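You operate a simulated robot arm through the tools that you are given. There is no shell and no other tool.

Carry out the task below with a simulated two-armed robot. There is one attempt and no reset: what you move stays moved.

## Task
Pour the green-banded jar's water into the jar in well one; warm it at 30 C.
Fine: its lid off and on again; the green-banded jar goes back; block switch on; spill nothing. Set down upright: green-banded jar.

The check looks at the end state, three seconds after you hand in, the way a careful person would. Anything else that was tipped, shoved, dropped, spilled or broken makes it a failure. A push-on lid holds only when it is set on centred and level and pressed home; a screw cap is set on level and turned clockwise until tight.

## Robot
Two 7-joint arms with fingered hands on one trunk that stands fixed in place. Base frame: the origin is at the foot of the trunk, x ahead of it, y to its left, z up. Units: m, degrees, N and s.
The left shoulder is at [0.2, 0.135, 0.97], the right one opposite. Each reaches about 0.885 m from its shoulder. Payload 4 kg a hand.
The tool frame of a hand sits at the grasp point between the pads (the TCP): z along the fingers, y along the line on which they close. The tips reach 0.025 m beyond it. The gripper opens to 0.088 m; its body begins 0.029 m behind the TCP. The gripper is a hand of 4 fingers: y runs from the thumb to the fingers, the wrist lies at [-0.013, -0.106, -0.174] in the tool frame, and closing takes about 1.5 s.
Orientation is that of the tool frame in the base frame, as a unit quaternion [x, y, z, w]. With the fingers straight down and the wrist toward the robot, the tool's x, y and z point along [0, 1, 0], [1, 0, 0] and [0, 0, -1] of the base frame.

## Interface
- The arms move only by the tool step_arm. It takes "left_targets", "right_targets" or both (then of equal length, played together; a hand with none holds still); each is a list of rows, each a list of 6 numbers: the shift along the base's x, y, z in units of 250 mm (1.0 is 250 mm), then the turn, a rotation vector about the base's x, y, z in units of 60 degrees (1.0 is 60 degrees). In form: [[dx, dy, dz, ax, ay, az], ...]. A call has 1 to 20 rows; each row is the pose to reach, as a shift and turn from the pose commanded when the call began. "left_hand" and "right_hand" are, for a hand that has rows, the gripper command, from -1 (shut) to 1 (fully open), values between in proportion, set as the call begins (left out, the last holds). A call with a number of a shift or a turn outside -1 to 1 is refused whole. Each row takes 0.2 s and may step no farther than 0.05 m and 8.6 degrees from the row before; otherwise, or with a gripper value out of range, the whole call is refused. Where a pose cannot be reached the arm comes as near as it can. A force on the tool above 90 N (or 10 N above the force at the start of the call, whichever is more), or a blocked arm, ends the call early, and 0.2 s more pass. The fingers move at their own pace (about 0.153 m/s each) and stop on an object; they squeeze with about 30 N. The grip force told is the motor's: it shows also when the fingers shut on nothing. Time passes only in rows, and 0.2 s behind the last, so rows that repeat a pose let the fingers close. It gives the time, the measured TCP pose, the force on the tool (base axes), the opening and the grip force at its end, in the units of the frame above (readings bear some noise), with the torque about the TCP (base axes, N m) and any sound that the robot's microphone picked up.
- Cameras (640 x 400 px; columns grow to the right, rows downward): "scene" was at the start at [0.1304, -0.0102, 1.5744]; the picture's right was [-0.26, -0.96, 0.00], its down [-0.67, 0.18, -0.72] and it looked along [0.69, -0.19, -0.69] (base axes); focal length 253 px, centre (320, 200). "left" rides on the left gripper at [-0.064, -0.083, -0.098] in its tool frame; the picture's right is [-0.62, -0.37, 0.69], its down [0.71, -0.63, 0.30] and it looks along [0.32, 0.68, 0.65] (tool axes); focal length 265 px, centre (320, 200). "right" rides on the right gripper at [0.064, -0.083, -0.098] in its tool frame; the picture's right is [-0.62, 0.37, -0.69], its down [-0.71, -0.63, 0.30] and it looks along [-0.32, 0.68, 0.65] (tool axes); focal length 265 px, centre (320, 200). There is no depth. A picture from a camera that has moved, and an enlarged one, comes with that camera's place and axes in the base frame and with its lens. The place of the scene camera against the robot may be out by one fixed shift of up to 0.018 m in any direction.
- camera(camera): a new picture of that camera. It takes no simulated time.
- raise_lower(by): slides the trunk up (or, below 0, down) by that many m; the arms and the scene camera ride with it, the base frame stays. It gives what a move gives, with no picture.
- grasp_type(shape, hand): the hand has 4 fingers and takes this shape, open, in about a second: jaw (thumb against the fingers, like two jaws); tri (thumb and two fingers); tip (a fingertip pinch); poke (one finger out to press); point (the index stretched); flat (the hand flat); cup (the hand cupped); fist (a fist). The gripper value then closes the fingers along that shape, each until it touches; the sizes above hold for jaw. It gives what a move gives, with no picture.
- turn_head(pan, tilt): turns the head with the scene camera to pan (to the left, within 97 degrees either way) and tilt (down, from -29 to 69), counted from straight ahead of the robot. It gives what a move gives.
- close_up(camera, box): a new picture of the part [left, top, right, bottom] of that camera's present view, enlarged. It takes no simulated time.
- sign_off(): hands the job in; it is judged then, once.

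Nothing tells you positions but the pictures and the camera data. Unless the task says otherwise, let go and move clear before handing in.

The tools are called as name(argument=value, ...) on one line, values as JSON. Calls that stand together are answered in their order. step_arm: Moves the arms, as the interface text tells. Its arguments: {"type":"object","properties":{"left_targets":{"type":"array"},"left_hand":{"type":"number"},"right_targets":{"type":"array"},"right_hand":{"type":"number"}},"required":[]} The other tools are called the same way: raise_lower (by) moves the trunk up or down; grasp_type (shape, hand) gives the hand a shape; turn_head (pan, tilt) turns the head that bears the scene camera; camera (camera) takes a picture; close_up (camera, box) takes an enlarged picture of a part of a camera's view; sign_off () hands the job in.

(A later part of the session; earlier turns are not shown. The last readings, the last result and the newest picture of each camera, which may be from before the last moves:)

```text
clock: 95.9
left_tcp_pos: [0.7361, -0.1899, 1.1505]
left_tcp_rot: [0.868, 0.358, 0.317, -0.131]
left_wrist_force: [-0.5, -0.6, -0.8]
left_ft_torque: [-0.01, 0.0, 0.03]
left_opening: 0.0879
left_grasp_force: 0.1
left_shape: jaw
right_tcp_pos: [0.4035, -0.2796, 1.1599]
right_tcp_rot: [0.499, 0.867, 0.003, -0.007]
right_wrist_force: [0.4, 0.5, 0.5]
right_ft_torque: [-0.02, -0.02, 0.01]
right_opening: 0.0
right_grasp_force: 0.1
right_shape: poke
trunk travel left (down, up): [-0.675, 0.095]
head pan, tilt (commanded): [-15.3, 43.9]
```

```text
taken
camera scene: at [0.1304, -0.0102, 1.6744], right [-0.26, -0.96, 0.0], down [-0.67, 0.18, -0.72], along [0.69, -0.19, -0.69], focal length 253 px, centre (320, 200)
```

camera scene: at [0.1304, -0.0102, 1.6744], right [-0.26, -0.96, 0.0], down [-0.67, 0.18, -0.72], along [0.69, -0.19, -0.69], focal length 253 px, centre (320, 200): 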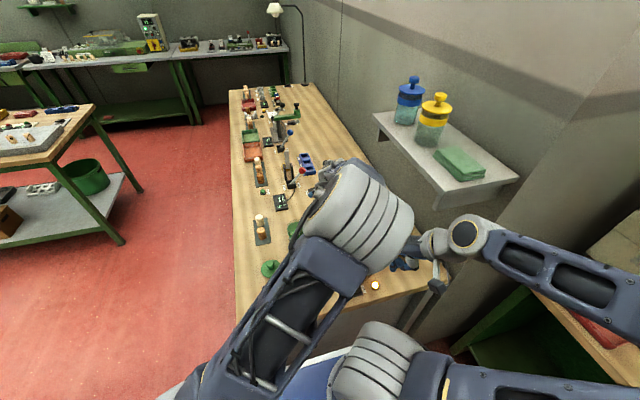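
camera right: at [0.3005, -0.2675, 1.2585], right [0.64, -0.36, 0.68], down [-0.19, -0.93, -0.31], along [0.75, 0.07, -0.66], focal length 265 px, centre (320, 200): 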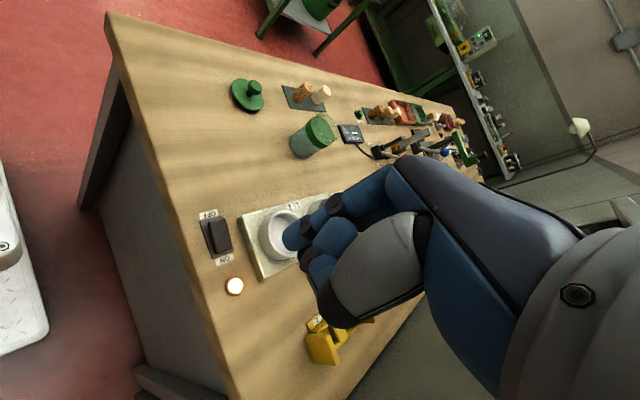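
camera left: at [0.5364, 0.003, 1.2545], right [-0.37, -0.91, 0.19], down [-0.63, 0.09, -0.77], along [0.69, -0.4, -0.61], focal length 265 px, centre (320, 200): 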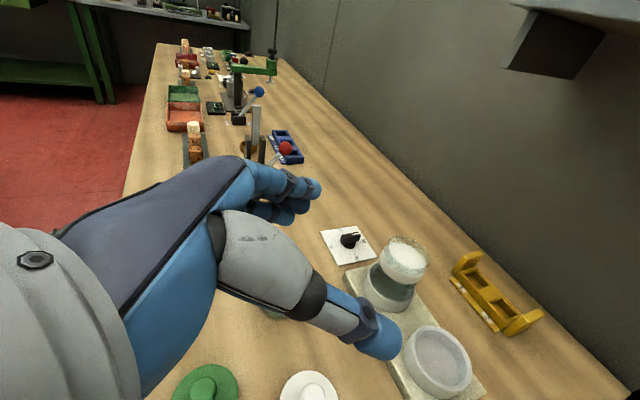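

Both yaws work; the right arm should simply be further away. I'll undo this rehearsal tilt and shift the right hand outward (in front of the shelf's end), then turn the left hand toward the grasp posture for the green jar.

step_arm(left_targets=[[0, 0, 0, -0.094, 0.094, 0], [0, 0, 0, -0.189, 0.189, 0], [0, 0, 0, -0.283, 0.283, 0], [0, 0, 0, -0.377, 0.377, 0], [0, 0, 0, -0.471, 0.471, 0]], right_targets=[[-0.04, -0.04, 0, 0, 0, 0], [-0.08, -0.12, 0, 0, 0, 0], [-0.1, -0.2, 0, 0, 0, 0], [-0.1, -0.28, 0, 0, 0, 0], [-0.1, -0.36, 0, 0, 0, 0]])

step_arm(left_targets=[[-0.02, 0.09, 0, 0, 0, 0.125], [-0.05, 0.18, 0, 0, 0, 0.25], [-0.08, 0.28, 0, 0, 0, 0.375], [-0.1, 0.38, 0, 0, 0, 0.5], [-0.12, 0.47, 0, 0, 0, 0.625], [-0.144, 0.56, 0, 0, 0, 0.75]])

step_arm(left_targets=[[0, 0, 0, -0.125, 0, 0], [0, 0, 0, -0.25, 0, 0], [0, 0, 0, -0.375, 0, 0], [0, 0, 0, -0.5, 0, 0], [0, 0, 0, -0.625, 0, 0], [0, 0, 0, -0.75, 0, 0], [0, 0, 0, -0.875, 0, 0], [0, 0, 0, -1.0, 0, 0]])

camera(camera="scene")

camera(camera="left")

```text
clock: 97.1
left_tcp_pos: [0.7359, -0.1904, 1.1513]
left_tcp_rot: [0.924, 0.382, 0.0, 0.001]
left_wrist_force: [-0.5, -0.3, 0.1]
left_ft_torque: [-0.01, 0.01, -0.02]
left_opening: 0.0876
left_grasp_force: 0.1
left_shape: jaw
right_tcp_pos: [0.3769, -0.3732, 1.1628]
right_tcp_rot: [0.498, 0.867, 0.001, -0.007]
right_wrist_force: [-0.5, 0.1, 1.0]
right_ft_torque: [0.02, -0.01, 0.0]
right_opening: 0.0
right_grasp_force: 0.0
right_shape: poke
trunk travel left (down, up): [-0.675, 0.095]
head pan, tilt (commanded): [-15.3, 43.9]
```

```text
clock: 98.5
left_tcp_pos: [0.6979, -0.0498, 1.1515]
left_tcp_rot: [0.707, 0.707, 0.0, 0.001]
left_wrist_force: [0.4, 0.2, 0.3]
left_ft_torque: [-0.01, -0.02, 0.0]
left_opening: 0.0877
left_grasp_force: 0.0
left_shape: jaw
right_tcp_pos: [0.3769, -0.3736, 1.1619]
right_tcp_rot: [0.499, 0.867, 0.002, -0.006]
right_wrist_force: [-0.2, 0.8, 0.3]
right_ft_torque: [0.03, 0.01, -0.01]
right_opening: 0.0002
right_grasp_force: 0.0
right_shape: poke
trunk travel left (down, up): [-0.675, 0.095]
head pan, tilt (commanded): [-15.3, 43.9]
```

```text
clock: 100.3
left_tcp_pos: [0.7003, -0.0512, 1.1516]
left_tcp_rot: [0.612, 0.612, -0.353, 0.354]
left_wrist_force: [-0.4, 0.9, 0.2]
left_ft_torque: [0.01, 0.01, 0.0]
left_opening: 0.0879
left_grasp_force: 0.0
left_shape: jaw
right_tcp_pos: [0.3769, -0.3739, 1.1635]
right_tcp_rot: [0.499, 0.867, 0.002, -0.006]
right_wrist_force: [-1.2, 0.3, 1.1]
right_ft_torque: [0.0, -0.04, 0.03]
right_opening: 0.0
right_grasp_force: 0.0
right_shape: poke
trunk travel left (down, up): [-0.675, 0.095]
head pan, tilt (commanded): [-15.3, 43.9]
```

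```text
taken
camera scene: at [0.1302, -0.0106, 1.6745], right [-0.26, -0.96, 0.0], down [-0.67, 0.18, -0.72], along [0.69, -0.19, -0.69], focal length 253 px, centre (320, 200)
```

scene: 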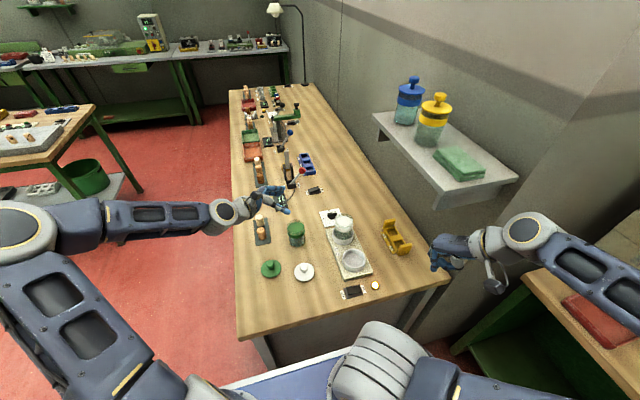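

```text
taken
camera left: at [0.6159, 0.003, 1.255], right [-0.37, -0.91, 0.19], down [-0.63, 0.09, -0.77], along [0.68, -0.4, -0.61], focal length 265 px, centre (320, 200)
```

left: 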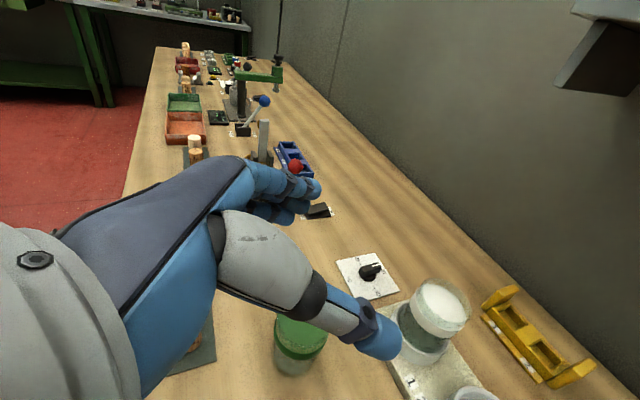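

The posture is set and arms are well separated. I'll zoom in on the green jar from the hand camera to refine its position before descending over it.

close_up(camera="left", box=[250, 280, 410, 400])

close_up(camera="scene", box=[250, 180, 340, 260])

```text
3.33 times, centred on (330, 340) of left
camera zoom: at [0.6159, 0.003, 1.255], right [-0.37, -0.91, 0.19], down [-0.63, 0.09, -0.77], along [0.68, -0.4, -0.61], focal length 885 px, centre (287, -267)
```

zoom: 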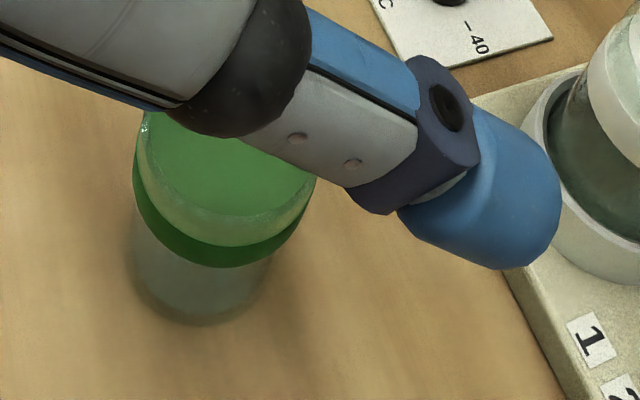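

```text
5.00 times, centred on (295, 220) of scene
camera zoom: at [0.1302, -0.0106, 1.6745], right [-0.26, -0.96, 0.0], down [-0.67, 0.18, -0.72], along [0.69, -0.19, -0.69], focal length 1264 px, centre (445, 100)
```

zoom: 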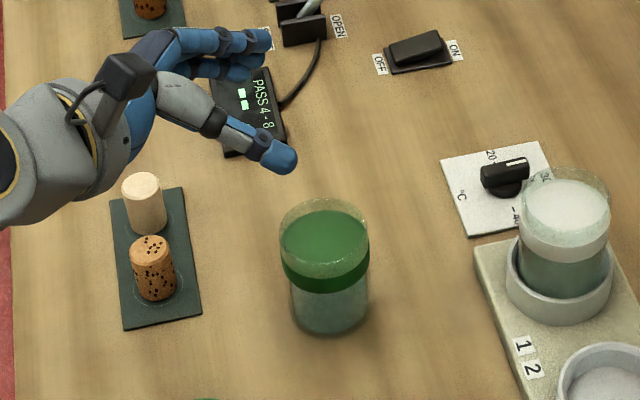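

Base and rim both put the green jar's axis near (0.739, -0.094). I'll move directly above it, with the fingers still clear of the rim, and check the straddle.

step_arm(left_targets=[[0.04, -0.04, -0.08, 0, 0, 0], [0.08, -0.09, -0.18, 0, 0, 0], [0.12, -0.13, -0.28, 0, 0, 0], [0.155, -0.171, -0.38, 0, 0, 0], [0.155, -0.171, -0.48, 0, 0, 0], [0.155, -0.171, -0.48, 0, 0, 0]], left_hand=1.0)

camera(camera="left")

close_up(camera="scene", box=[250, 190, 340, 260])

```text
clock: 101.7
left_tcp_pos: [0.7387, -0.093, 1.0272]
left_tcp_rot: [0.613, 0.613, -0.353, 0.353]
left_wrist_force: [0.1, 0.0, 0.1]
left_ft_torque: [-0.02, 0.0, -0.05]
left_opening: 0.088
left_grasp_force: 0.0
left_shape: jaw
right_tcp_pos: [0.3767, -0.3718, 1.1618]
right_tcp_rot: [0.498, 0.867, 0.002, -0.007]
right_wrist_force: [0.6, -0.3, -0.5]
right_ft_torque: [0.0, 0.01, -0.03]
right_opening: 0.0003
right_grasp_force: 0.0
right_shape: poke
trunk travel left (down, up): [-0.675, 0.095]
head pan, tilt (commanded): [-15.3, 43.9]
```

```text
taken
camera left: at [0.6547, -0.0394, 1.132], right [-0.37, -0.91, 0.19], down [-0.63, 0.09, -0.77], along [0.68, -0.4, -0.61], focal length 265 px, centre (320, 200)
```

left: 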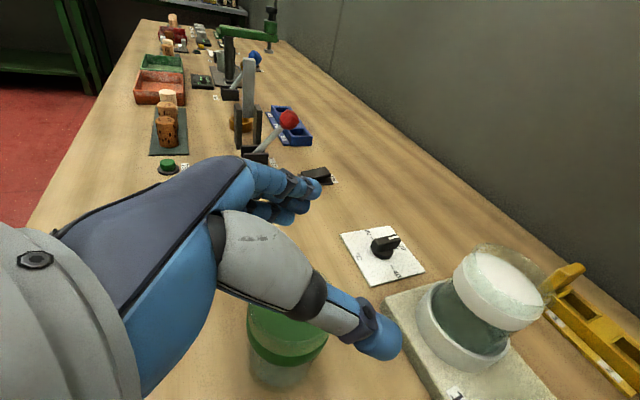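

```text
5.71 times, centred on (295, 225) of scene
camera zoom: at [0.1304, -0.0102, 1.6744], right [-0.26, -0.96, 0.0], down [-0.67, 0.18, -0.72], along [0.69, -0.19, -0.69], focal length 1445 px, centre (463, 57)
```

zoom: 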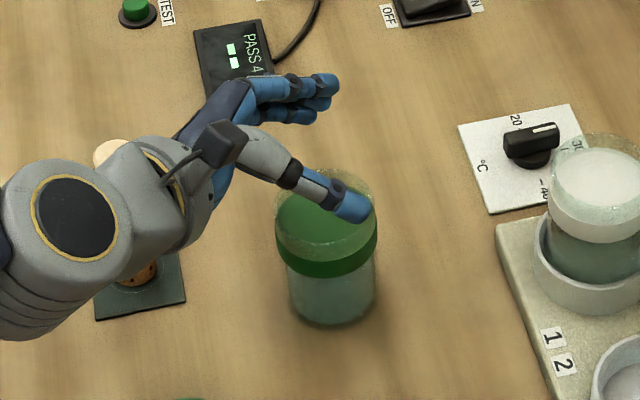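

The jar sits centred between thumb and fingers in both views. I'll descend straight down around it in stages.

step_arm(left_targets=[[0, 0, -0.1, 0, 0, 0], [0, 0, -0.2, 0, 0, 0], [0, 0, -0.28, 0, 0, 0], [0, 0, -0.28, 0, 0, 0]])

camera(camera="left")

close_up(camera="scene", box=[260, 200, 330, 260])

close_up(camera="right", box=[200, 60, 400, 220])

```text
clock: 102.7
left_tcp_pos: [0.7381, -0.0929, 0.9604]
left_tcp_rot: [0.613, 0.612, -0.353, 0.354]
left_wrist_force: [-0.7, 0.0, 0.4]
left_ft_torque: [0.0, -0.01, 0.01]
left_opening: 0.0881
left_grasp_force: 0.0
left_shape: jaw
right_tcp_pos: [0.3763, -0.3726, 1.1622]
right_tcp_rot: [0.498, 0.867, 0.003, -0.007]
right_wrist_force: [-0.6, -0.4, -1.0]
right_ft_torque: [0.0, 0.02, -0.04]
right_opening: 0.0002
right_grasp_force: 0.0
right_shape: poke
trunk travel left (down, up): [-0.675, 0.095]
head pan, tilt (commanded): [-15.3, 43.9]
```

```text
taken
camera left: at [0.6542, -0.0399, 1.0646], right [-0.37, -0.91, 0.19], down [-0.63, 0.09, -0.77], along [0.68, -0.4, -0.61], focal length 265 px, centre (320, 200)
```

left: 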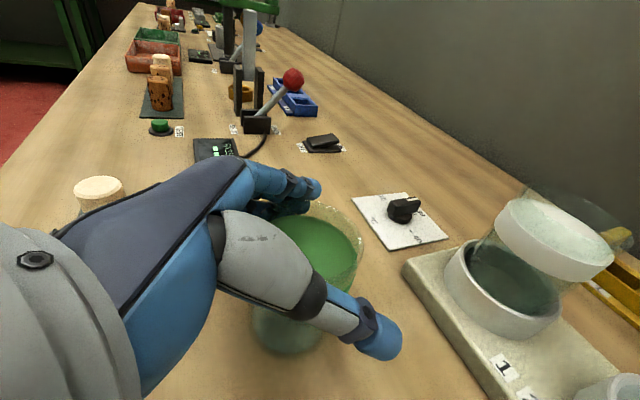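

```text
6.67 times, centred on (295, 230) of scene
camera zoom: at [0.1304, -0.0102, 1.6744], right [-0.26, -0.96, 0.0], down [-0.67, 0.18, -0.72], along [0.69, -0.19, -0.69], focal length 1686 px, centre (487, 0)
```

zoom: 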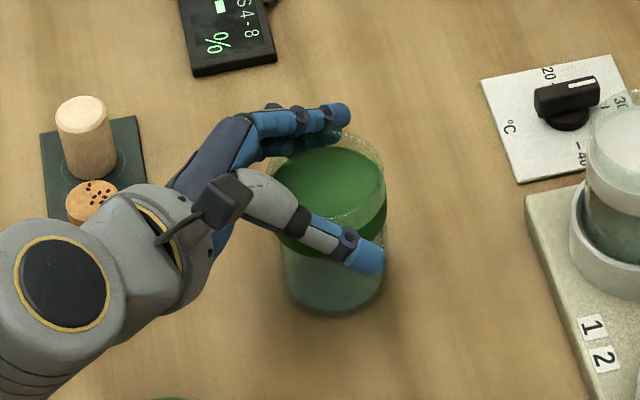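

```text
2.50 times, centred on (300, 140) of right
camera zoom: at [0.2741, -0.3592, 1.2613], right [0.64, -0.36, 0.68], down [-0.19, -0.93, -0.31], along [0.75, 0.07, -0.66], focal length 664 px, centre (370, 350)
```

zoom: 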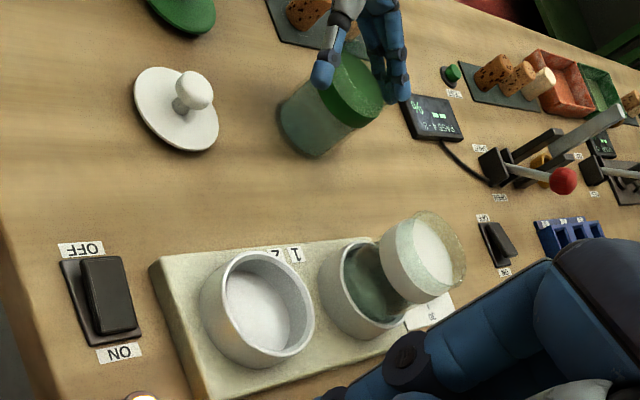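

Thumb and fingers straddle the jar evenly, and the corks are clear. I'll descend the last 4 cm.

step_arm(left_targets=[[0, 0, -0.06, 0, 0, 0], [0, 0, -0.12, 0, 0, 0], [0, 0, -0.16, 0, 0, 0], [0, 0, -0.16, 0, 0, 0]])

close_up(camera="scene", box=[260, 200, 330, 260])

close_up(camera="right", box=[250, 60, 350, 140])

close_up(camera="left", box=[200, 120, 440, 400])

```text
clock: 103.7
left_tcp_pos: [0.7382, -0.0926, 0.9212]
left_tcp_rot: [0.613, 0.613, -0.353, 0.353]
left_wrist_force: [-0.7, -0.2, 0.0]
left_ft_torque: [-0.02, 0.0, -0.02]
left_opening: 0.0879
left_grasp_force: 0.0
left_shape: jaw
right_tcp_pos: [0.3772, -0.3733, 1.1619]
right_tcp_rot: [0.499, 0.867, 0.003, -0.007]
right_wrist_force: [0.7, -0.2, 0.4]
right_ft_torque: [0.01, 0.0, 0.01]
right_opening: 0.0003
right_grasp_force: 0.0
right_shape: poke
trunk travel left (down, up): [-0.675, 0.095]
head pan, tilt (commanded): [-15.3, 43.9]
```

```text
6.67 times, centred on (295, 230) of scene
camera zoom: at [0.1304, -0.0102, 1.6744], right [-0.26, -0.96, 0.0], down [-0.67, 0.18, -0.72], along [0.69, -0.19, -0.69], focal length 1686 px, centre (487, 0)
```

zoom: 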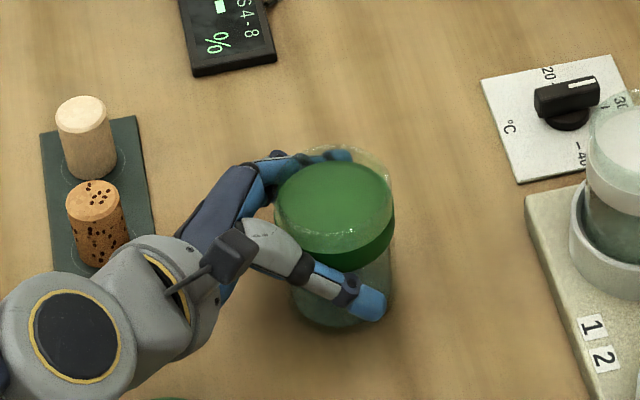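

```text
5.00 times, centred on (300, 100) of right
camera zoom: at [0.2741, -0.3592, 1.2612], right [0.64, -0.36, 0.68], down [-0.19, -0.93, -0.31], along [0.75, 0.07, -0.66], focal length 1327 px, centre (420, 700)
```

zoom: 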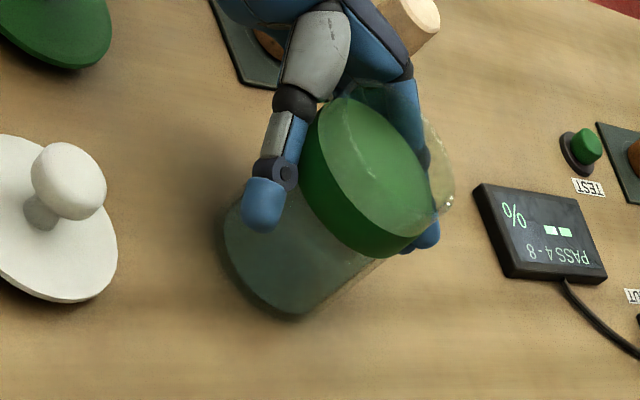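

```text
1.43 times, centred on (320, 260) of left
camera zoom: at [0.6548, -0.0389, 1.0237], right [-0.37, -0.91, 0.19], down [-0.63, 0.1, -0.77], along [0.68, -0.4, -0.61], focal length 379 px, centre (320, 114)
```

zoom: 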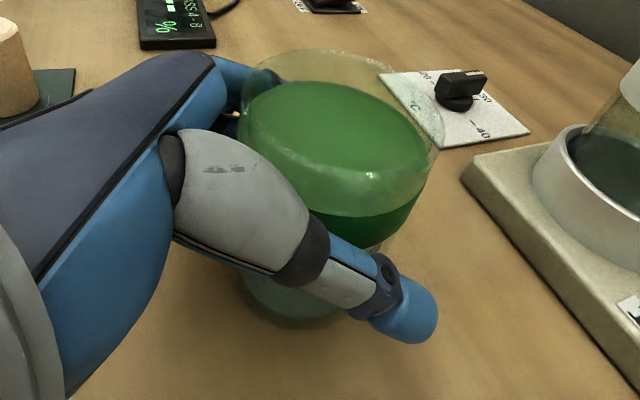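

The hand surrounds the jar with the lip free. I'll lower 4 mm more and close on it.

step_arm(left_targets=[[0.002, -0.004, -0.016, 0, 0, 0], [0.002, -0.004, -0.016, 0, 0, 0]])

step_arm(left_targets=[[0, 0, 0, 0, 0, 0], [0, 0, 0, 0, 0, 0], [0, 0, 0, 0, 0, 0], [0, 0, 0, 0, 0, 0], [0, 0, 0, 0, 0, 0], [0, 0, 0, 0, 0, 0], [0, 0, 0, 0, 0, 0], [0, 0, 0, 0, 0, 0]], left_hand=-1.0)

close_up(camera="scene", box=[260, 200, 330, 260])

close_up(camera="left", box=[200, 120, 440, 400])

```text
clock: 104.3
left_tcp_pos: [0.7401, -0.0927, 0.9149]
left_tcp_rot: [0.613, 0.613, -0.352, 0.354]
left_wrist_force: [-0.1, 0.3, -0.7]
left_ft_torque: [-0.01, 0.0, 0.01]
left_opening: 0.088
left_grasp_force: 0.1
left_shape: jaw
right_tcp_pos: [0.3764, -0.3726, 1.1623]
right_tcp_rot: [0.499, 0.867, 0.004, -0.007]
right_wrist_force: [-0.1, 1.1, -0.2]
right_ft_torque: [0.02, -0.01, 0.01]
right_opening: 0.0003
right_grasp_force: 0.2
right_shape: poke
trunk travel left (down, up): [-0.675, 0.095]
head pan, tilt (commanded): [-15.3, 43.9]
```

```text
clock: 106.1
left_tcp_pos: [0.7385, -0.0926, 0.9158]
left_tcp_rot: [0.613, 0.612, -0.352, 0.354]
left_wrist_force: [-0.8, 0.2, -0.2]
left_ft_torque: [0.01, -0.06, -0.01]
left_opening: 0.0508
left_grasp_force: 30.5
left_shape: jaw
right_tcp_pos: [0.3773, -0.3731, 1.1611]
right_tcp_rot: [0.498, 0.867, 0.003, -0.007]
right_wrist_force: [-0.1, 0.0, 0.9]
right_ft_torque: [0.0, 0.0, 0.01]
right_opening: 0.0001
right_grasp_force: 0.0
right_shape: poke
trunk travel left (down, up): [-0.675, 0.095]
head pan, tilt (commanded): [-15.3, 43.9]
```

```text
6.67 times, centred on (295, 230) of scene
camera zoom: at [0.1304, -0.0102, 1.6744], right [-0.26, -0.96, 0.0], down [-0.67, 0.18, -0.72], along [0.69, -0.19, -0.69], focal length 1686 px, centre (487, 0)
```

zoom: 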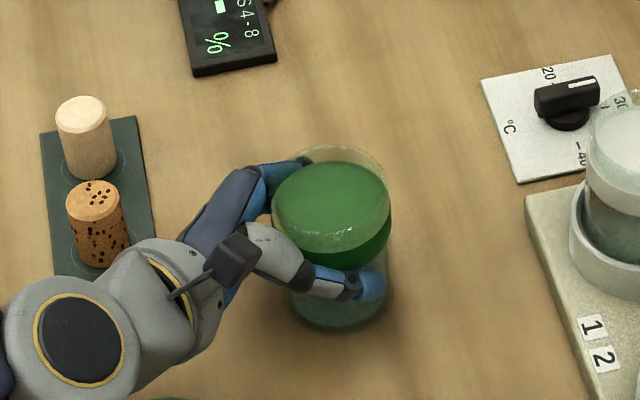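

```text
1.43 times, centred on (320, 260) of left
camera zoom: at [0.6553, -0.04, 1.0197], right [-0.37, -0.91, 0.19], down [-0.63, 0.09, -0.77], along [0.68, -0.4, -0.61], focal length 379 px, centre (320, 114)
```

zoom: 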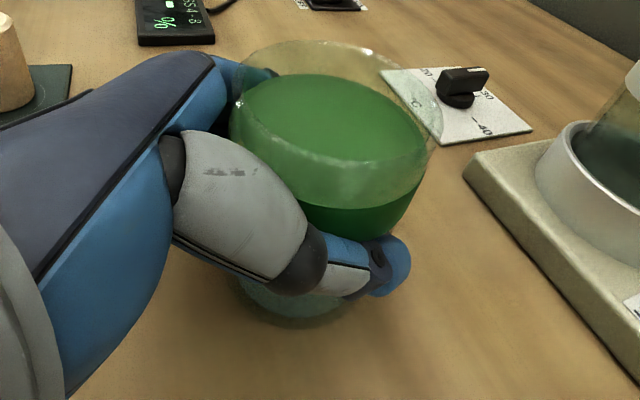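

Gripped with 30 N. I'll lift a little and check that the jar comes up level.

step_arm(left_targets=[[0, 0, 0.02, 0, 0, 0], [0, 0, 0.05, 0, 0, 0], [0, 0, 0.1, 0, 0, 0], [0, 0, 0.1, 0, 0, 0]])

close_up(camera="scene", box=[260, 190, 340, 260])

close_up(camera="right", box=[250, 60, 350, 140])

close_up(camera="left", box=[200, 120, 440, 400])

```text
clock: 107.1
left_tcp_pos: [0.7393, -0.0942, 0.9413]
left_tcp_rot: [0.613, 0.612, -0.353, 0.354]
left_wrist_force: [-0.4, -0.6, -2.4]
left_ft_torque: [0.0, -0.01, -0.02]
left_opening: 0.051
left_grasp_force: 30.3
left_shape: jaw
right_tcp_pos: [0.3775, -0.3732, 1.1618]
right_tcp_rot: [0.499, 0.867, 0.003, -0.007]
right_wrist_force: [-0.1, -0.2, 0.0]
right_ft_torque: [0.01, 0.02, -0.03]
right_opening: 0.0003
right_grasp_force: 0.0
right_shape: poke
trunk travel left (down, up): [-0.675, 0.095]
head pan, tilt (commanded): [-15.3, 43.9]
```

```text
5.71 times, centred on (300, 225) of scene
camera zoom: at [0.1305, -0.0102, 1.6744], right [-0.26, -0.96, 0.0], down [-0.67, 0.18, -0.72], along [0.69, -0.19, -0.69], focal length 1445 px, centre (434, 57)
```

zoom: 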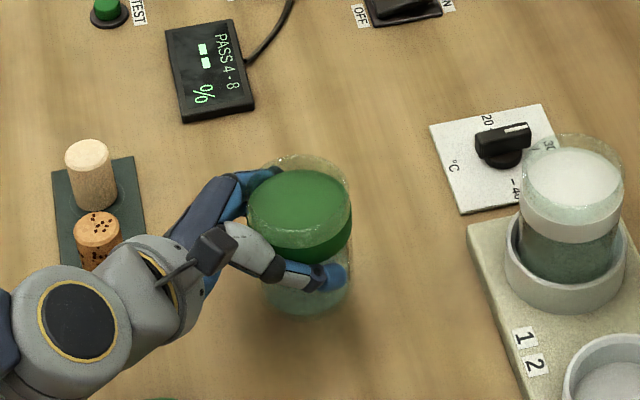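

```text
5.00 times, centred on (300, 100) of right
camera zoom: at [0.2742, -0.3592, 1.2612], right [0.64, -0.36, 0.68], down [-0.19, -0.93, -0.31], along [0.75, 0.07, -0.66], focal length 1327 px, centre (420, 700)
```

zoom: 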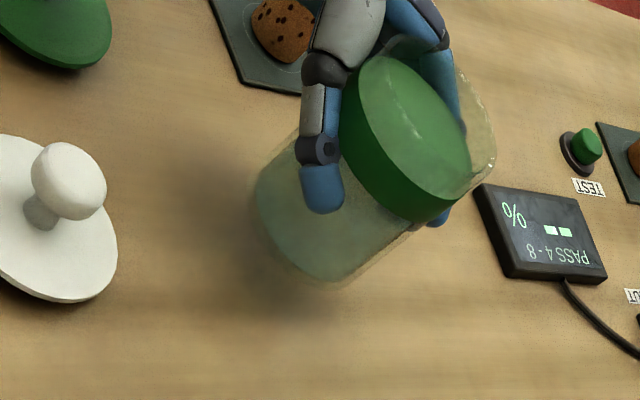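

```text
1.43 times, centred on (320, 260) of left
camera zoom: at [0.6543, -0.0404, 1.0463], right [-0.37, -0.91, 0.19], down [-0.63, 0.09, -0.77], along [0.68, -0.4, -0.61], focal length 379 px, centre (320, 114)
```

zoom: 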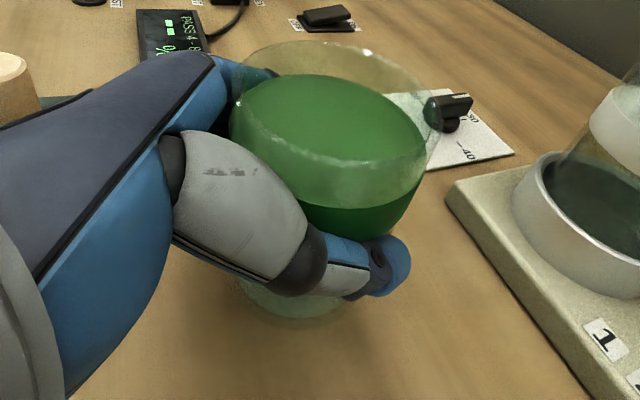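

The jar lifts level and secure (about 2.4 N more on the wrist). I'll raise it well clear, then swing it toward the far-left side of the target jar, yawing -45° while keeping it upright.

step_arm(left_targets=[[0, 0, 0.06, 0, 0, 0], [0, 0, 0.16, 0, 0, 0], [0, 0, 0.28, 0, 0, 0], [0, 0, 0.4, 0, 0, 0], [0, 0, 0.52, 0, 0, 0], [0, 0, 0.6, 0, 0, 0], [0, 0, 0.635, 0, 0, 0], [0, 0, 0.635, 0, 0, 0]])

step_arm(left_targets=[[0.005, -0.04, 0, 0, 0, -0.06], [0.015, -0.1, 0, 0, 0, -0.15], [0.025, -0.17, 0, 0, 0, -0.25], [0.035, -0.25, 0, 0, 0, -0.36], [0.045, -0.33, 0, 0, 0, -0.47], [0.055, -0.41, 0, 0, 0, -0.58], [0.065, -0.47, 0, 0, 0, -0.68], [0.07, -0.512, 0, 0, 0, -0.75], [0.07, -0.512, 0, 0, 0, -0.75]])

camera(camera="scene")

camera(camera="left")

close_up(camera="right", box=[220, 40, 460, 220])

```text
clock: 108.9
left_tcp_pos: [0.7403, -0.0947, 1.0995]
left_tcp_rot: [0.613, 0.612, -0.353, 0.352]
left_wrist_force: [-0.2, 0.2, -2.3]
left_ft_torque: [0.02, -0.01, 0.02]
left_opening: 0.0507
left_grasp_force: 30.0
left_shape: jaw
right_tcp_pos: [0.3773, -0.3735, 1.1615]
right_tcp_rot: [0.498, 0.867, 0.003, -0.007]
right_wrist_force: [0.0, 0.0, 0.1]
right_ft_torque: [-0.01, 0.01, 0.0]
right_opening: 0.0001
right_grasp_force: 0.0
right_shape: poke
trunk travel left (down, up): [-0.675, 0.095]
head pan, tilt (commanded): [-15.3, 43.9]
```

```text
clock: 110.9
left_tcp_pos: [0.7562, -0.2211, 1.1011]
left_tcp_rot: [0.801, 0.331, -0.461, 0.191]
left_wrist_force: [0.1, 0.4, -3.3]
left_ft_torque: [0.03, -0.03, 0.02]
left_opening: 0.0506
left_grasp_force: 30.0
left_shape: jaw
right_tcp_pos: [0.3765, -0.3725, 1.1622]
right_tcp_rot: [0.499, 0.867, 0.002, -0.006]
right_wrist_force: [-0.2, -0.1, 0.9]
right_ft_torque: [0.03, -0.01, -0.02]
right_opening: 0.0001
right_grasp_force: 0.0
right_shape: poke
trunk travel left (down, up): [-0.675, 0.095]
head pan, tilt (commanded): [-15.3, 43.9]
```

```text
taken
camera scene: at [0.1305, -0.0102, 1.6744], right [-0.26, -0.96, 0.0], down [-0.67, 0.18, -0.72], along [0.69, -0.19, -0.69], focal length 253 px, centre (320, 200)
```

scene: 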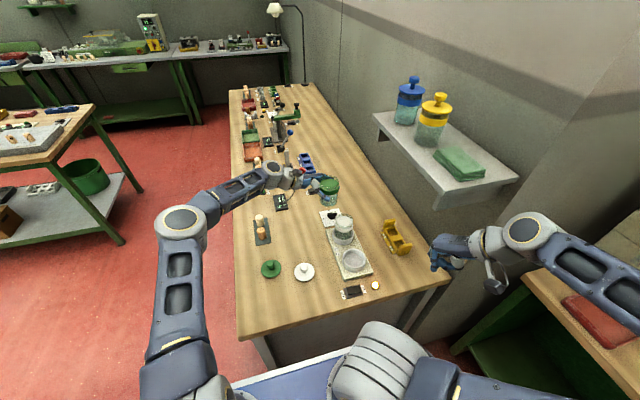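

```text
taken
camera left: at [0.7338, -0.1243, 1.2032], right [-0.9, -0.38, 0.19], down [-0.38, 0.51, -0.77], along [0.2, -0.77, -0.61], focal length 265 px, centre (320, 200)
```

left: 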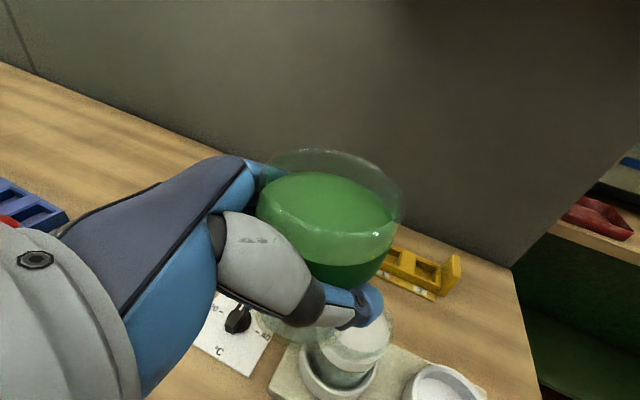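

```text
2.22 times, centred on (340, 130) of right
camera zoom: at [0.2741, -0.3593, 1.2612], right [0.64, -0.36, 0.68], down [-0.19, -0.93, -0.31], along [0.75, 0.07, -0.66], focal length 590 px, centre (276, 356)
```

zoom: 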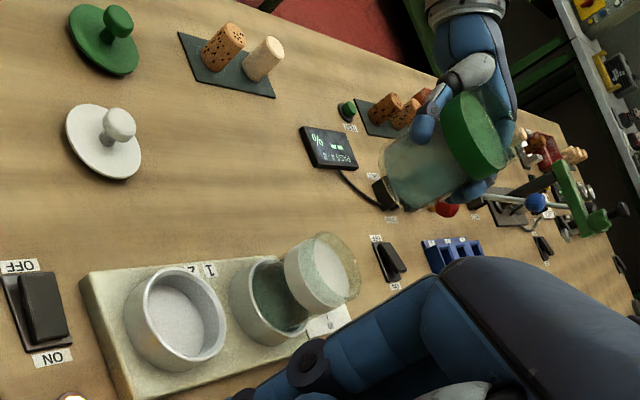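

The jar is upright beside and above the target. Let me zoom on it from the right camera to see the water level and double-check the target jar.

close_up(camera="right", box=[370, 70, 450, 140])

close_up(camera="right", box=[300, 130, 390, 200])

close_up(camera="scene", box=[300, 165, 370, 255])

```text
5.71 times, centred on (410, 105) of right
camera zoom: at [0.2741, -0.3593, 1.2612], right [0.64, -0.36, 0.68], down [-0.19, -0.93, -0.31], along [0.75, 0.07, -0.66], focal length 1517 px, centre (-194, 743)
```

zoom: 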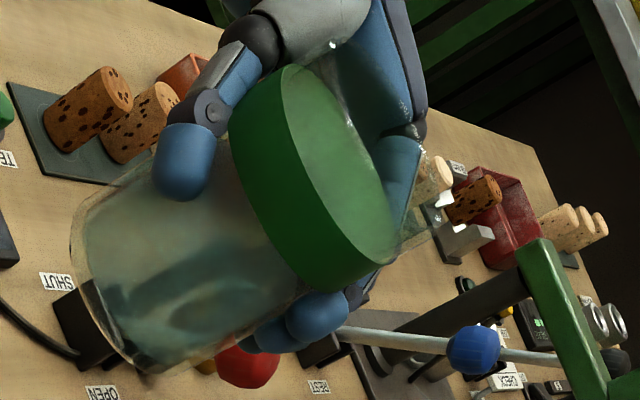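

```text
5.71 times, centred on (345, 165) of right
camera zoom: at [0.2741, -0.3593, 1.2612], right [0.64, -0.36, 0.68], down [-0.19, -0.93, -0.31], along [0.75, 0.07, -0.66], focal length 1517 px, centre (177, 400)
```

zoom: 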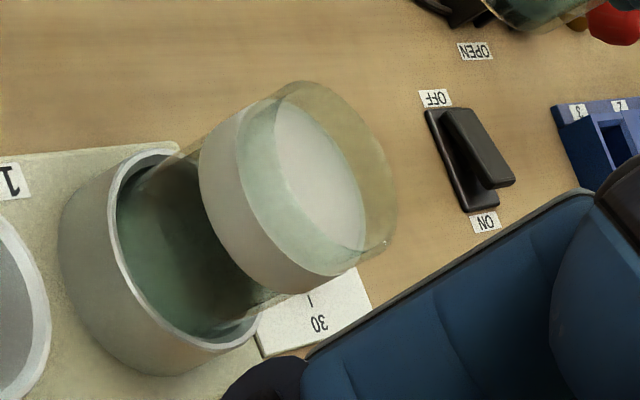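

```text
4.44 times, centred on (335, 210) of scene
camera zoom: at [0.1305, -0.0102, 1.6744], right [-0.26, -0.96, 0.0], down [-0.67, 0.18, -0.72], along [0.69, -0.19, -0.69], focal length 1124 px, centre (253, 156)
```

zoom: 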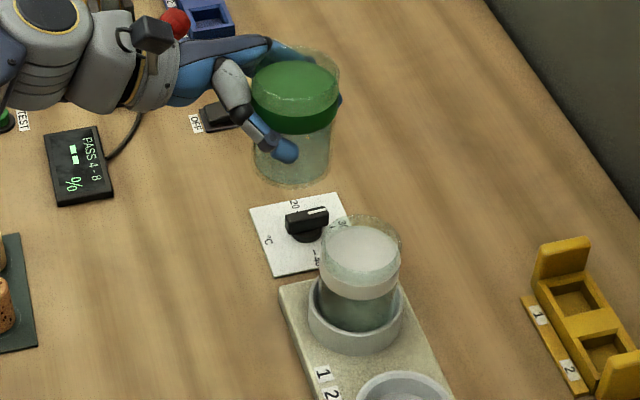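

Everything lines up. I'll tilt the jar slowly to about 44°, which should still be short of pouring, while lowering it toward the target's rim, and check.

step_arm(left_targets=[[0, 0, -0.01, 0.047, -0.047, 0], [0, 0, -0.03, 0.106, -0.106, 0], [0, 0, -0.06, 0.165, -0.165, 0], [0, 0, -0.09, 0.224, -0.224, 0], [0, -0.001, -0.12, 0.283, -0.283, 0], [0, -0.002, -0.15, 0.342, -0.342, 0], [0, -0.003, -0.18, 0.401, -0.401, 0], [0, -0.003, -0.2, 0.46, -0.46, 0], [0, -0.003, -0.22, 0.5185, -0.5185, 0]])

camera(camera="left")

close_up(camera="scene", box=[300, 165, 370, 255])

close_up(camera="right", box=[280, 60, 440, 200])

```text
clock: 112.9
left_tcp_pos: [0.7569, -0.2223, 1.0452]
left_tcp_rot: [0.915, 0.379, -0.128, 0.053]
left_wrist_force: [0.1, 0.3, -3.2]
left_ft_torque: [-0.03, 0.03, -0.02]
left_opening: 0.0506
left_grasp_force: 29.9
left_shape: jaw
right_tcp_pos: [0.3781, -0.3721, 1.162]
right_tcp_rot: [0.499, 0.867, 0.003, -0.006]
right_wrist_force: [-0.6, 0.2, 0.6]
right_ft_torque: [0.01, 0.01, -0.01]
right_opening: 0.0001
right_grasp_force: 0.1
right_shape: poke
trunk travel left (down, up): [-0.675, 0.095]
head pan, tilt (commanded): [-15.3, 43.9]
```

```text
taken
camera left: at [0.6725, -0.1875, 1.1567], right [-0.82, -0.29, -0.5], down [-0.02, 0.87, -0.49], along [0.58, -0.39, -0.72], focal length 265 px, centre (320, 200)
```

left: 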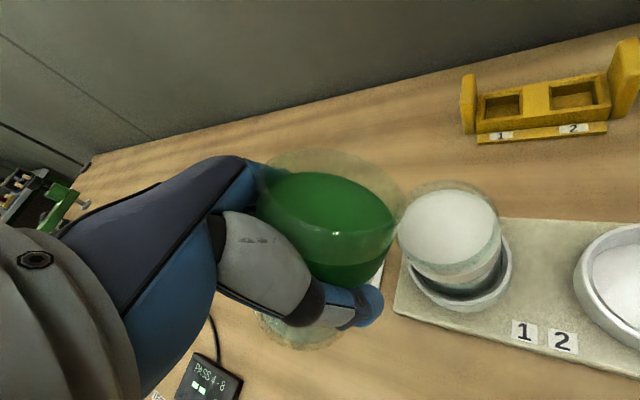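

```text
4.44 times, centred on (335, 210) of scene
camera zoom: at [0.1307, -0.01, 1.6744], right [-0.26, -0.96, 0.0], down [-0.67, 0.18, -0.72], along [0.69, -0.19, -0.69], focal length 1124 px, centre (253, 156)
```

zoom: 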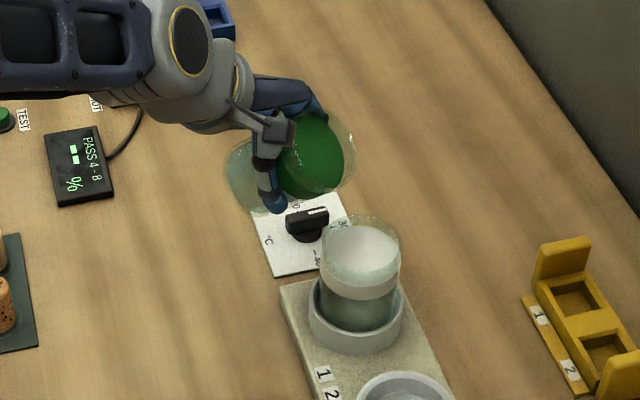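

```text
2.86 times, centred on (360, 130) of right
camera zoom: at [0.2744, -0.3591, 1.2612], right [0.64, -0.36, 0.68], down [-0.19, -0.93, -0.31], along [0.75, 0.07, -0.66], focal length 758 px, centre (206, 400)
```

zoom: 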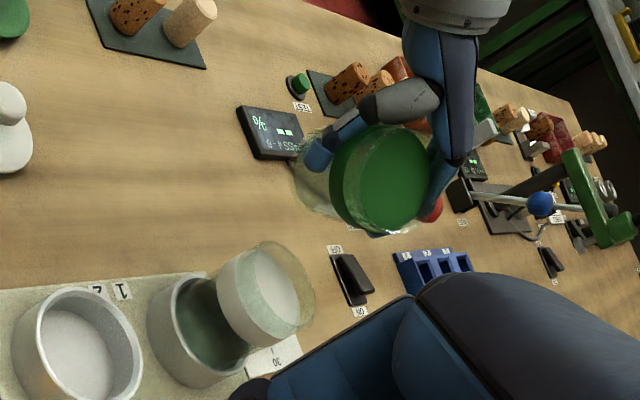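

At 44° nothing flows yet and the lip is lined up with the target's mouth. I'll continue tilting in small steps, keeping the lip just above the near part of the opening.

step_arm(left_targets=[[0, 0, -0.046, 0.0589, -0.0589, 0], [0, 0, -0.086, 0.1179, -0.1179, 0], [0, 0, -0.095, 0.165, -0.165, 0]])

close_up(camera="left", box=[240, 120, 540, 360])

close_up(camera="scene", box=[310, 180, 370, 250])

close_up(camera="right", box=[280, 80, 420, 200])

```text
clock: 113.7
left_tcp_pos: [0.758, -0.2228, 1.0205]
left_tcp_rot: [0.924, 0.383, -0.016, 0.006]
left_wrist_force: [0.5, -0.7, -3.6]
left_ft_torque: [-0.03, -0.02, -0.02]
left_opening: 0.0505
left_grasp_force: 30.1
left_shape: jaw
right_tcp_pos: [0.3774, -0.3726, 1.1618]
right_tcp_rot: [0.498, 0.867, 0.002, -0.007]
right_wrist_force: [0.6, 0.5, 0.1]
right_ft_torque: [-0.03, 0.01, 0.0]
right_opening: 0.0001
right_grasp_force: 0.1
right_shape: poke
trunk travel left (down, up): [-0.675, 0.095]
head pan, tilt (commanded): [-15.3, 43.9]
```

```text
1.67 times, centred on (390, 240) of left
camera zoom: at [0.6542, -0.2059, 1.1198], right [-0.71, -0.19, -0.67], down [0.05, 0.94, -0.33], along [0.7, -0.27, -0.66], focal length 442 px, centre (203, 133)
```

zoom: 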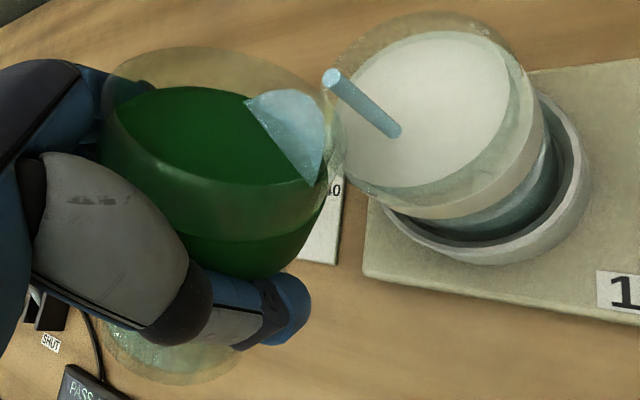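

```text
5.71 times, centred on (340, 215) of scene
camera zoom: at [0.1307, -0.01, 1.6744], right [-0.26, -0.96, 0.0], down [-0.67, 0.18, -0.72], along [0.69, -0.19, -0.69], focal length 1445 px, centre (206, 114)
```

zoom: 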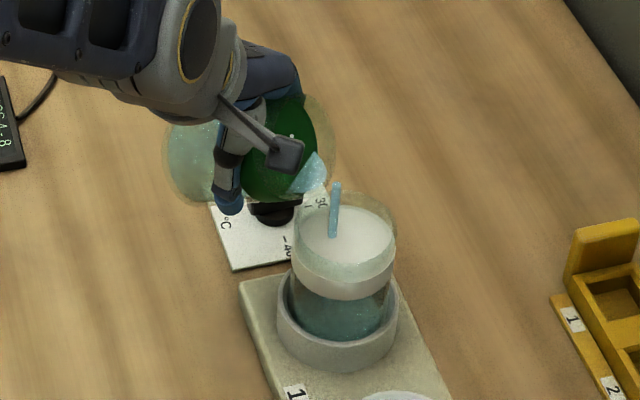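

```text
3.33 times, centred on (350, 140) of right
camera zoom: at [0.2744, -0.3591, 1.2612], right [0.64, -0.36, 0.68], down [-0.19, -0.93, -0.31], along [0.75, 0.07, -0.66], focal length 885 px, centre (220, 400)
```

zoom: 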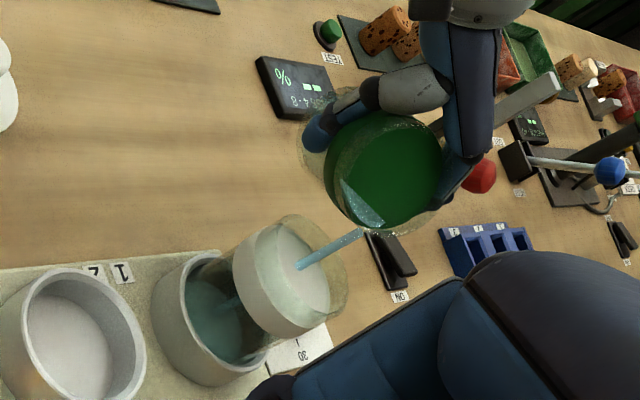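

The stream runs cleanly from the lip straight into the white jar. I'll continue tilting slowly, tracking the lip.

step_arm(left_targets=[[-0.002, -0.001, 0, 0.0354, -0.0354, 0], [-0.003, -0.002, 0.003, 0.0707, -0.0707, 0], [-0.004, -0.003, 0.006, 0.0884, -0.0884, 0]])

close_up(camera="left", box=[240, 120, 540, 360])

close_up(camera="scene", box=[310, 180, 370, 250])

close_up(camera="right", box=[280, 80, 420, 200])

```text
clock: 114.5
left_tcp_pos: [0.7556, -0.223, 1.022]
left_tcp_rot: [0.923, 0.382, 0.045, -0.019]
left_wrist_force: [0.0, 0.5, -2.9]
left_ft_torque: [-0.02, 0.02, -0.02]
left_opening: 0.0503
left_grasp_force: 30.1
left_shape: jaw
right_tcp_pos: [0.3766, -0.3729, 1.1628]
right_tcp_rot: [0.499, 0.866, 0.002, -0.007]
right_wrist_force: [-1.3, -0.4, 0.2]
right_ft_torque: [0.02, 0.01, 0.03]
right_opening: 0.0
right_grasp_force: 0.0
right_shape: poke
trunk travel left (down, up): [-0.675, 0.095]
head pan, tilt (commanded): [-15.3, 43.9]
```

```text
1.67 times, centred on (390, 240) of left
camera zoom: at [0.6443, -0.2155, 1.1134], right [-0.65, -0.13, -0.75], down [0.08, 0.97, -0.23], along [0.76, -0.21, -0.62], focal length 442 px, centre (203, 133)
```

zoom: 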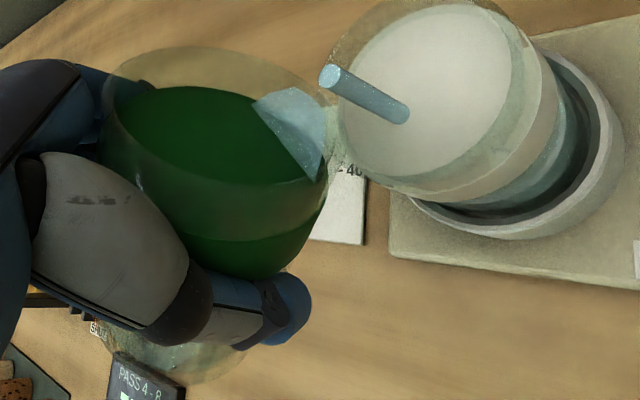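

```text
5.71 times, centred on (340, 215) of scene
camera zoom: at [0.1305, -0.0102, 1.6744], right [-0.26, -0.96, 0.0], down [-0.67, 0.18, -0.72], along [0.69, -0.19, -0.69], focal length 1445 px, centre (206, 114)
```

zoom: 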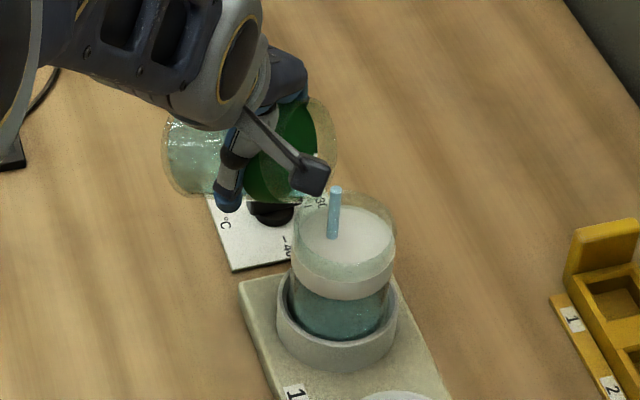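

```text
3.33 times, centred on (350, 140) of right
camera zoom: at [0.2742, -0.3592, 1.2612], right [0.64, -0.36, 0.68], down [-0.19, -0.93, -0.31], along [0.75, 0.07, -0.66], focal length 885 px, centre (220, 400)
```

zoom: 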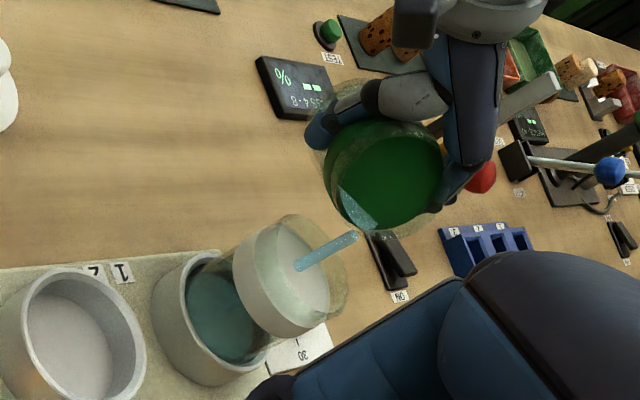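

Still pouring cleanly. Continuing slowly.

step_arm(left_targets=[[-0.002, -0.002, 0.006, 0.0295, -0.0295, 0], [-0.004, -0.004, 0.012, 0.0589, -0.0589, 0], [-0.006, -0.006, 0.018, 0.0884, -0.0884, 0], [-0.0076, -0.0076, 0.022, 0.1061, -0.1061, 0]])

close_up(camera="left", box=[240, 120, 540, 360])

close_up(camera="scene", box=[310, 180, 370, 250])

close_up(camera="right", box=[280, 80, 420, 200])

```text
clock: 115.5
left_tcp_pos: [0.7532, -0.2246, 1.0275]
left_tcp_rot: [0.916, 0.379, 0.117, -0.049]
left_wrist_force: [-0.3, -0.3, -2.7]
left_ft_torque: [-0.02, 0.03, 0.0]
left_opening: 0.0505
left_grasp_force: 29.8
left_shape: jaw
right_tcp_pos: [0.3774, -0.3728, 1.1617]
right_tcp_rot: [0.498, 0.867, 0.003, -0.006]
right_wrist_force: [-0.3, 0.4, -1.0]
right_ft_torque: [0.02, 0.01, 0.0]
right_opening: 0.0
right_grasp_force: 0.1
right_shape: poke
trunk travel left (down, up): [-0.675, 0.095]
head pan, tilt (commanded): [-15.3, 43.9]
```

```text
1.67 times, centred on (390, 240) of left
camera zoom: at [0.6321, -0.2266, 1.1062], right [-0.56, -0.04, -0.83], down [0.1, 0.99, -0.11], along [0.82, -0.15, -0.55], focal length 442 px, centre (203, 133)
```

zoom: 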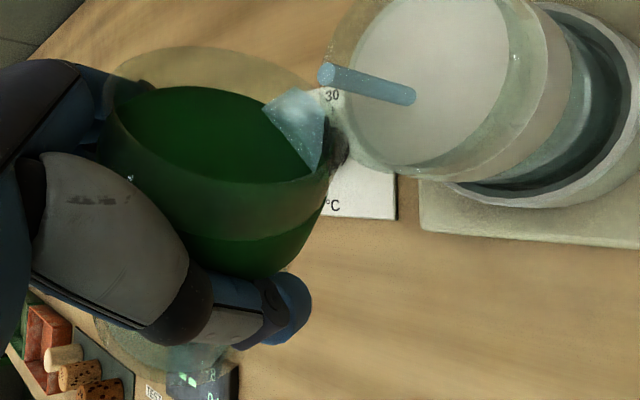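

```text
5.71 times, centred on (340, 215) of scene
camera zoom: at [0.1305, -0.0102, 1.6744], right [-0.26, -0.96, 0.0], down [-0.67, 0.18, -0.72], along [0.69, -0.19, -0.69], focal length 1445 px, centre (206, 114)
```

zoom: 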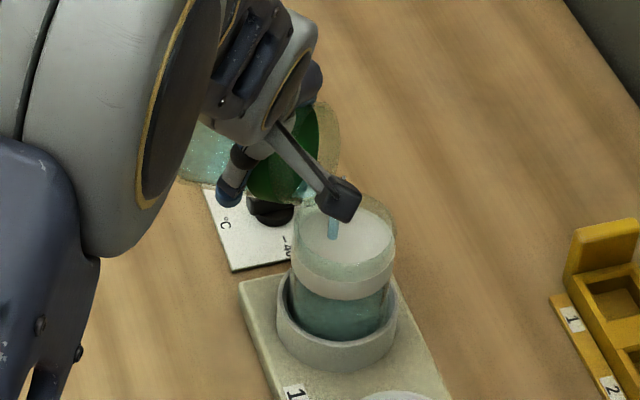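

```text
3.33 times, centred on (350, 140) of right
camera zoom: at [0.2742, -0.3592, 1.2612], right [0.64, -0.36, 0.68], down [-0.19, -0.93, -0.31], along [0.75, 0.07, -0.66], focal length 885 px, centre (220, 400)
```

zoom: 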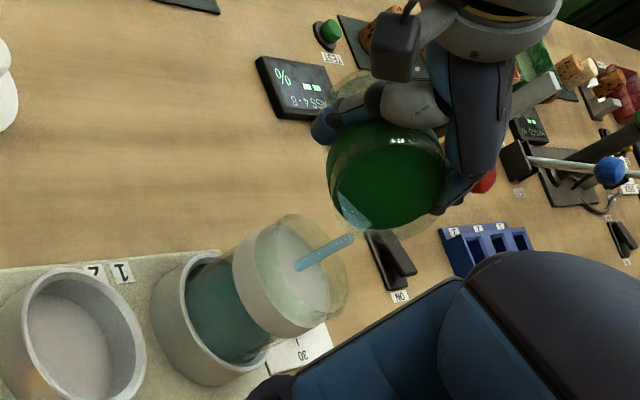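

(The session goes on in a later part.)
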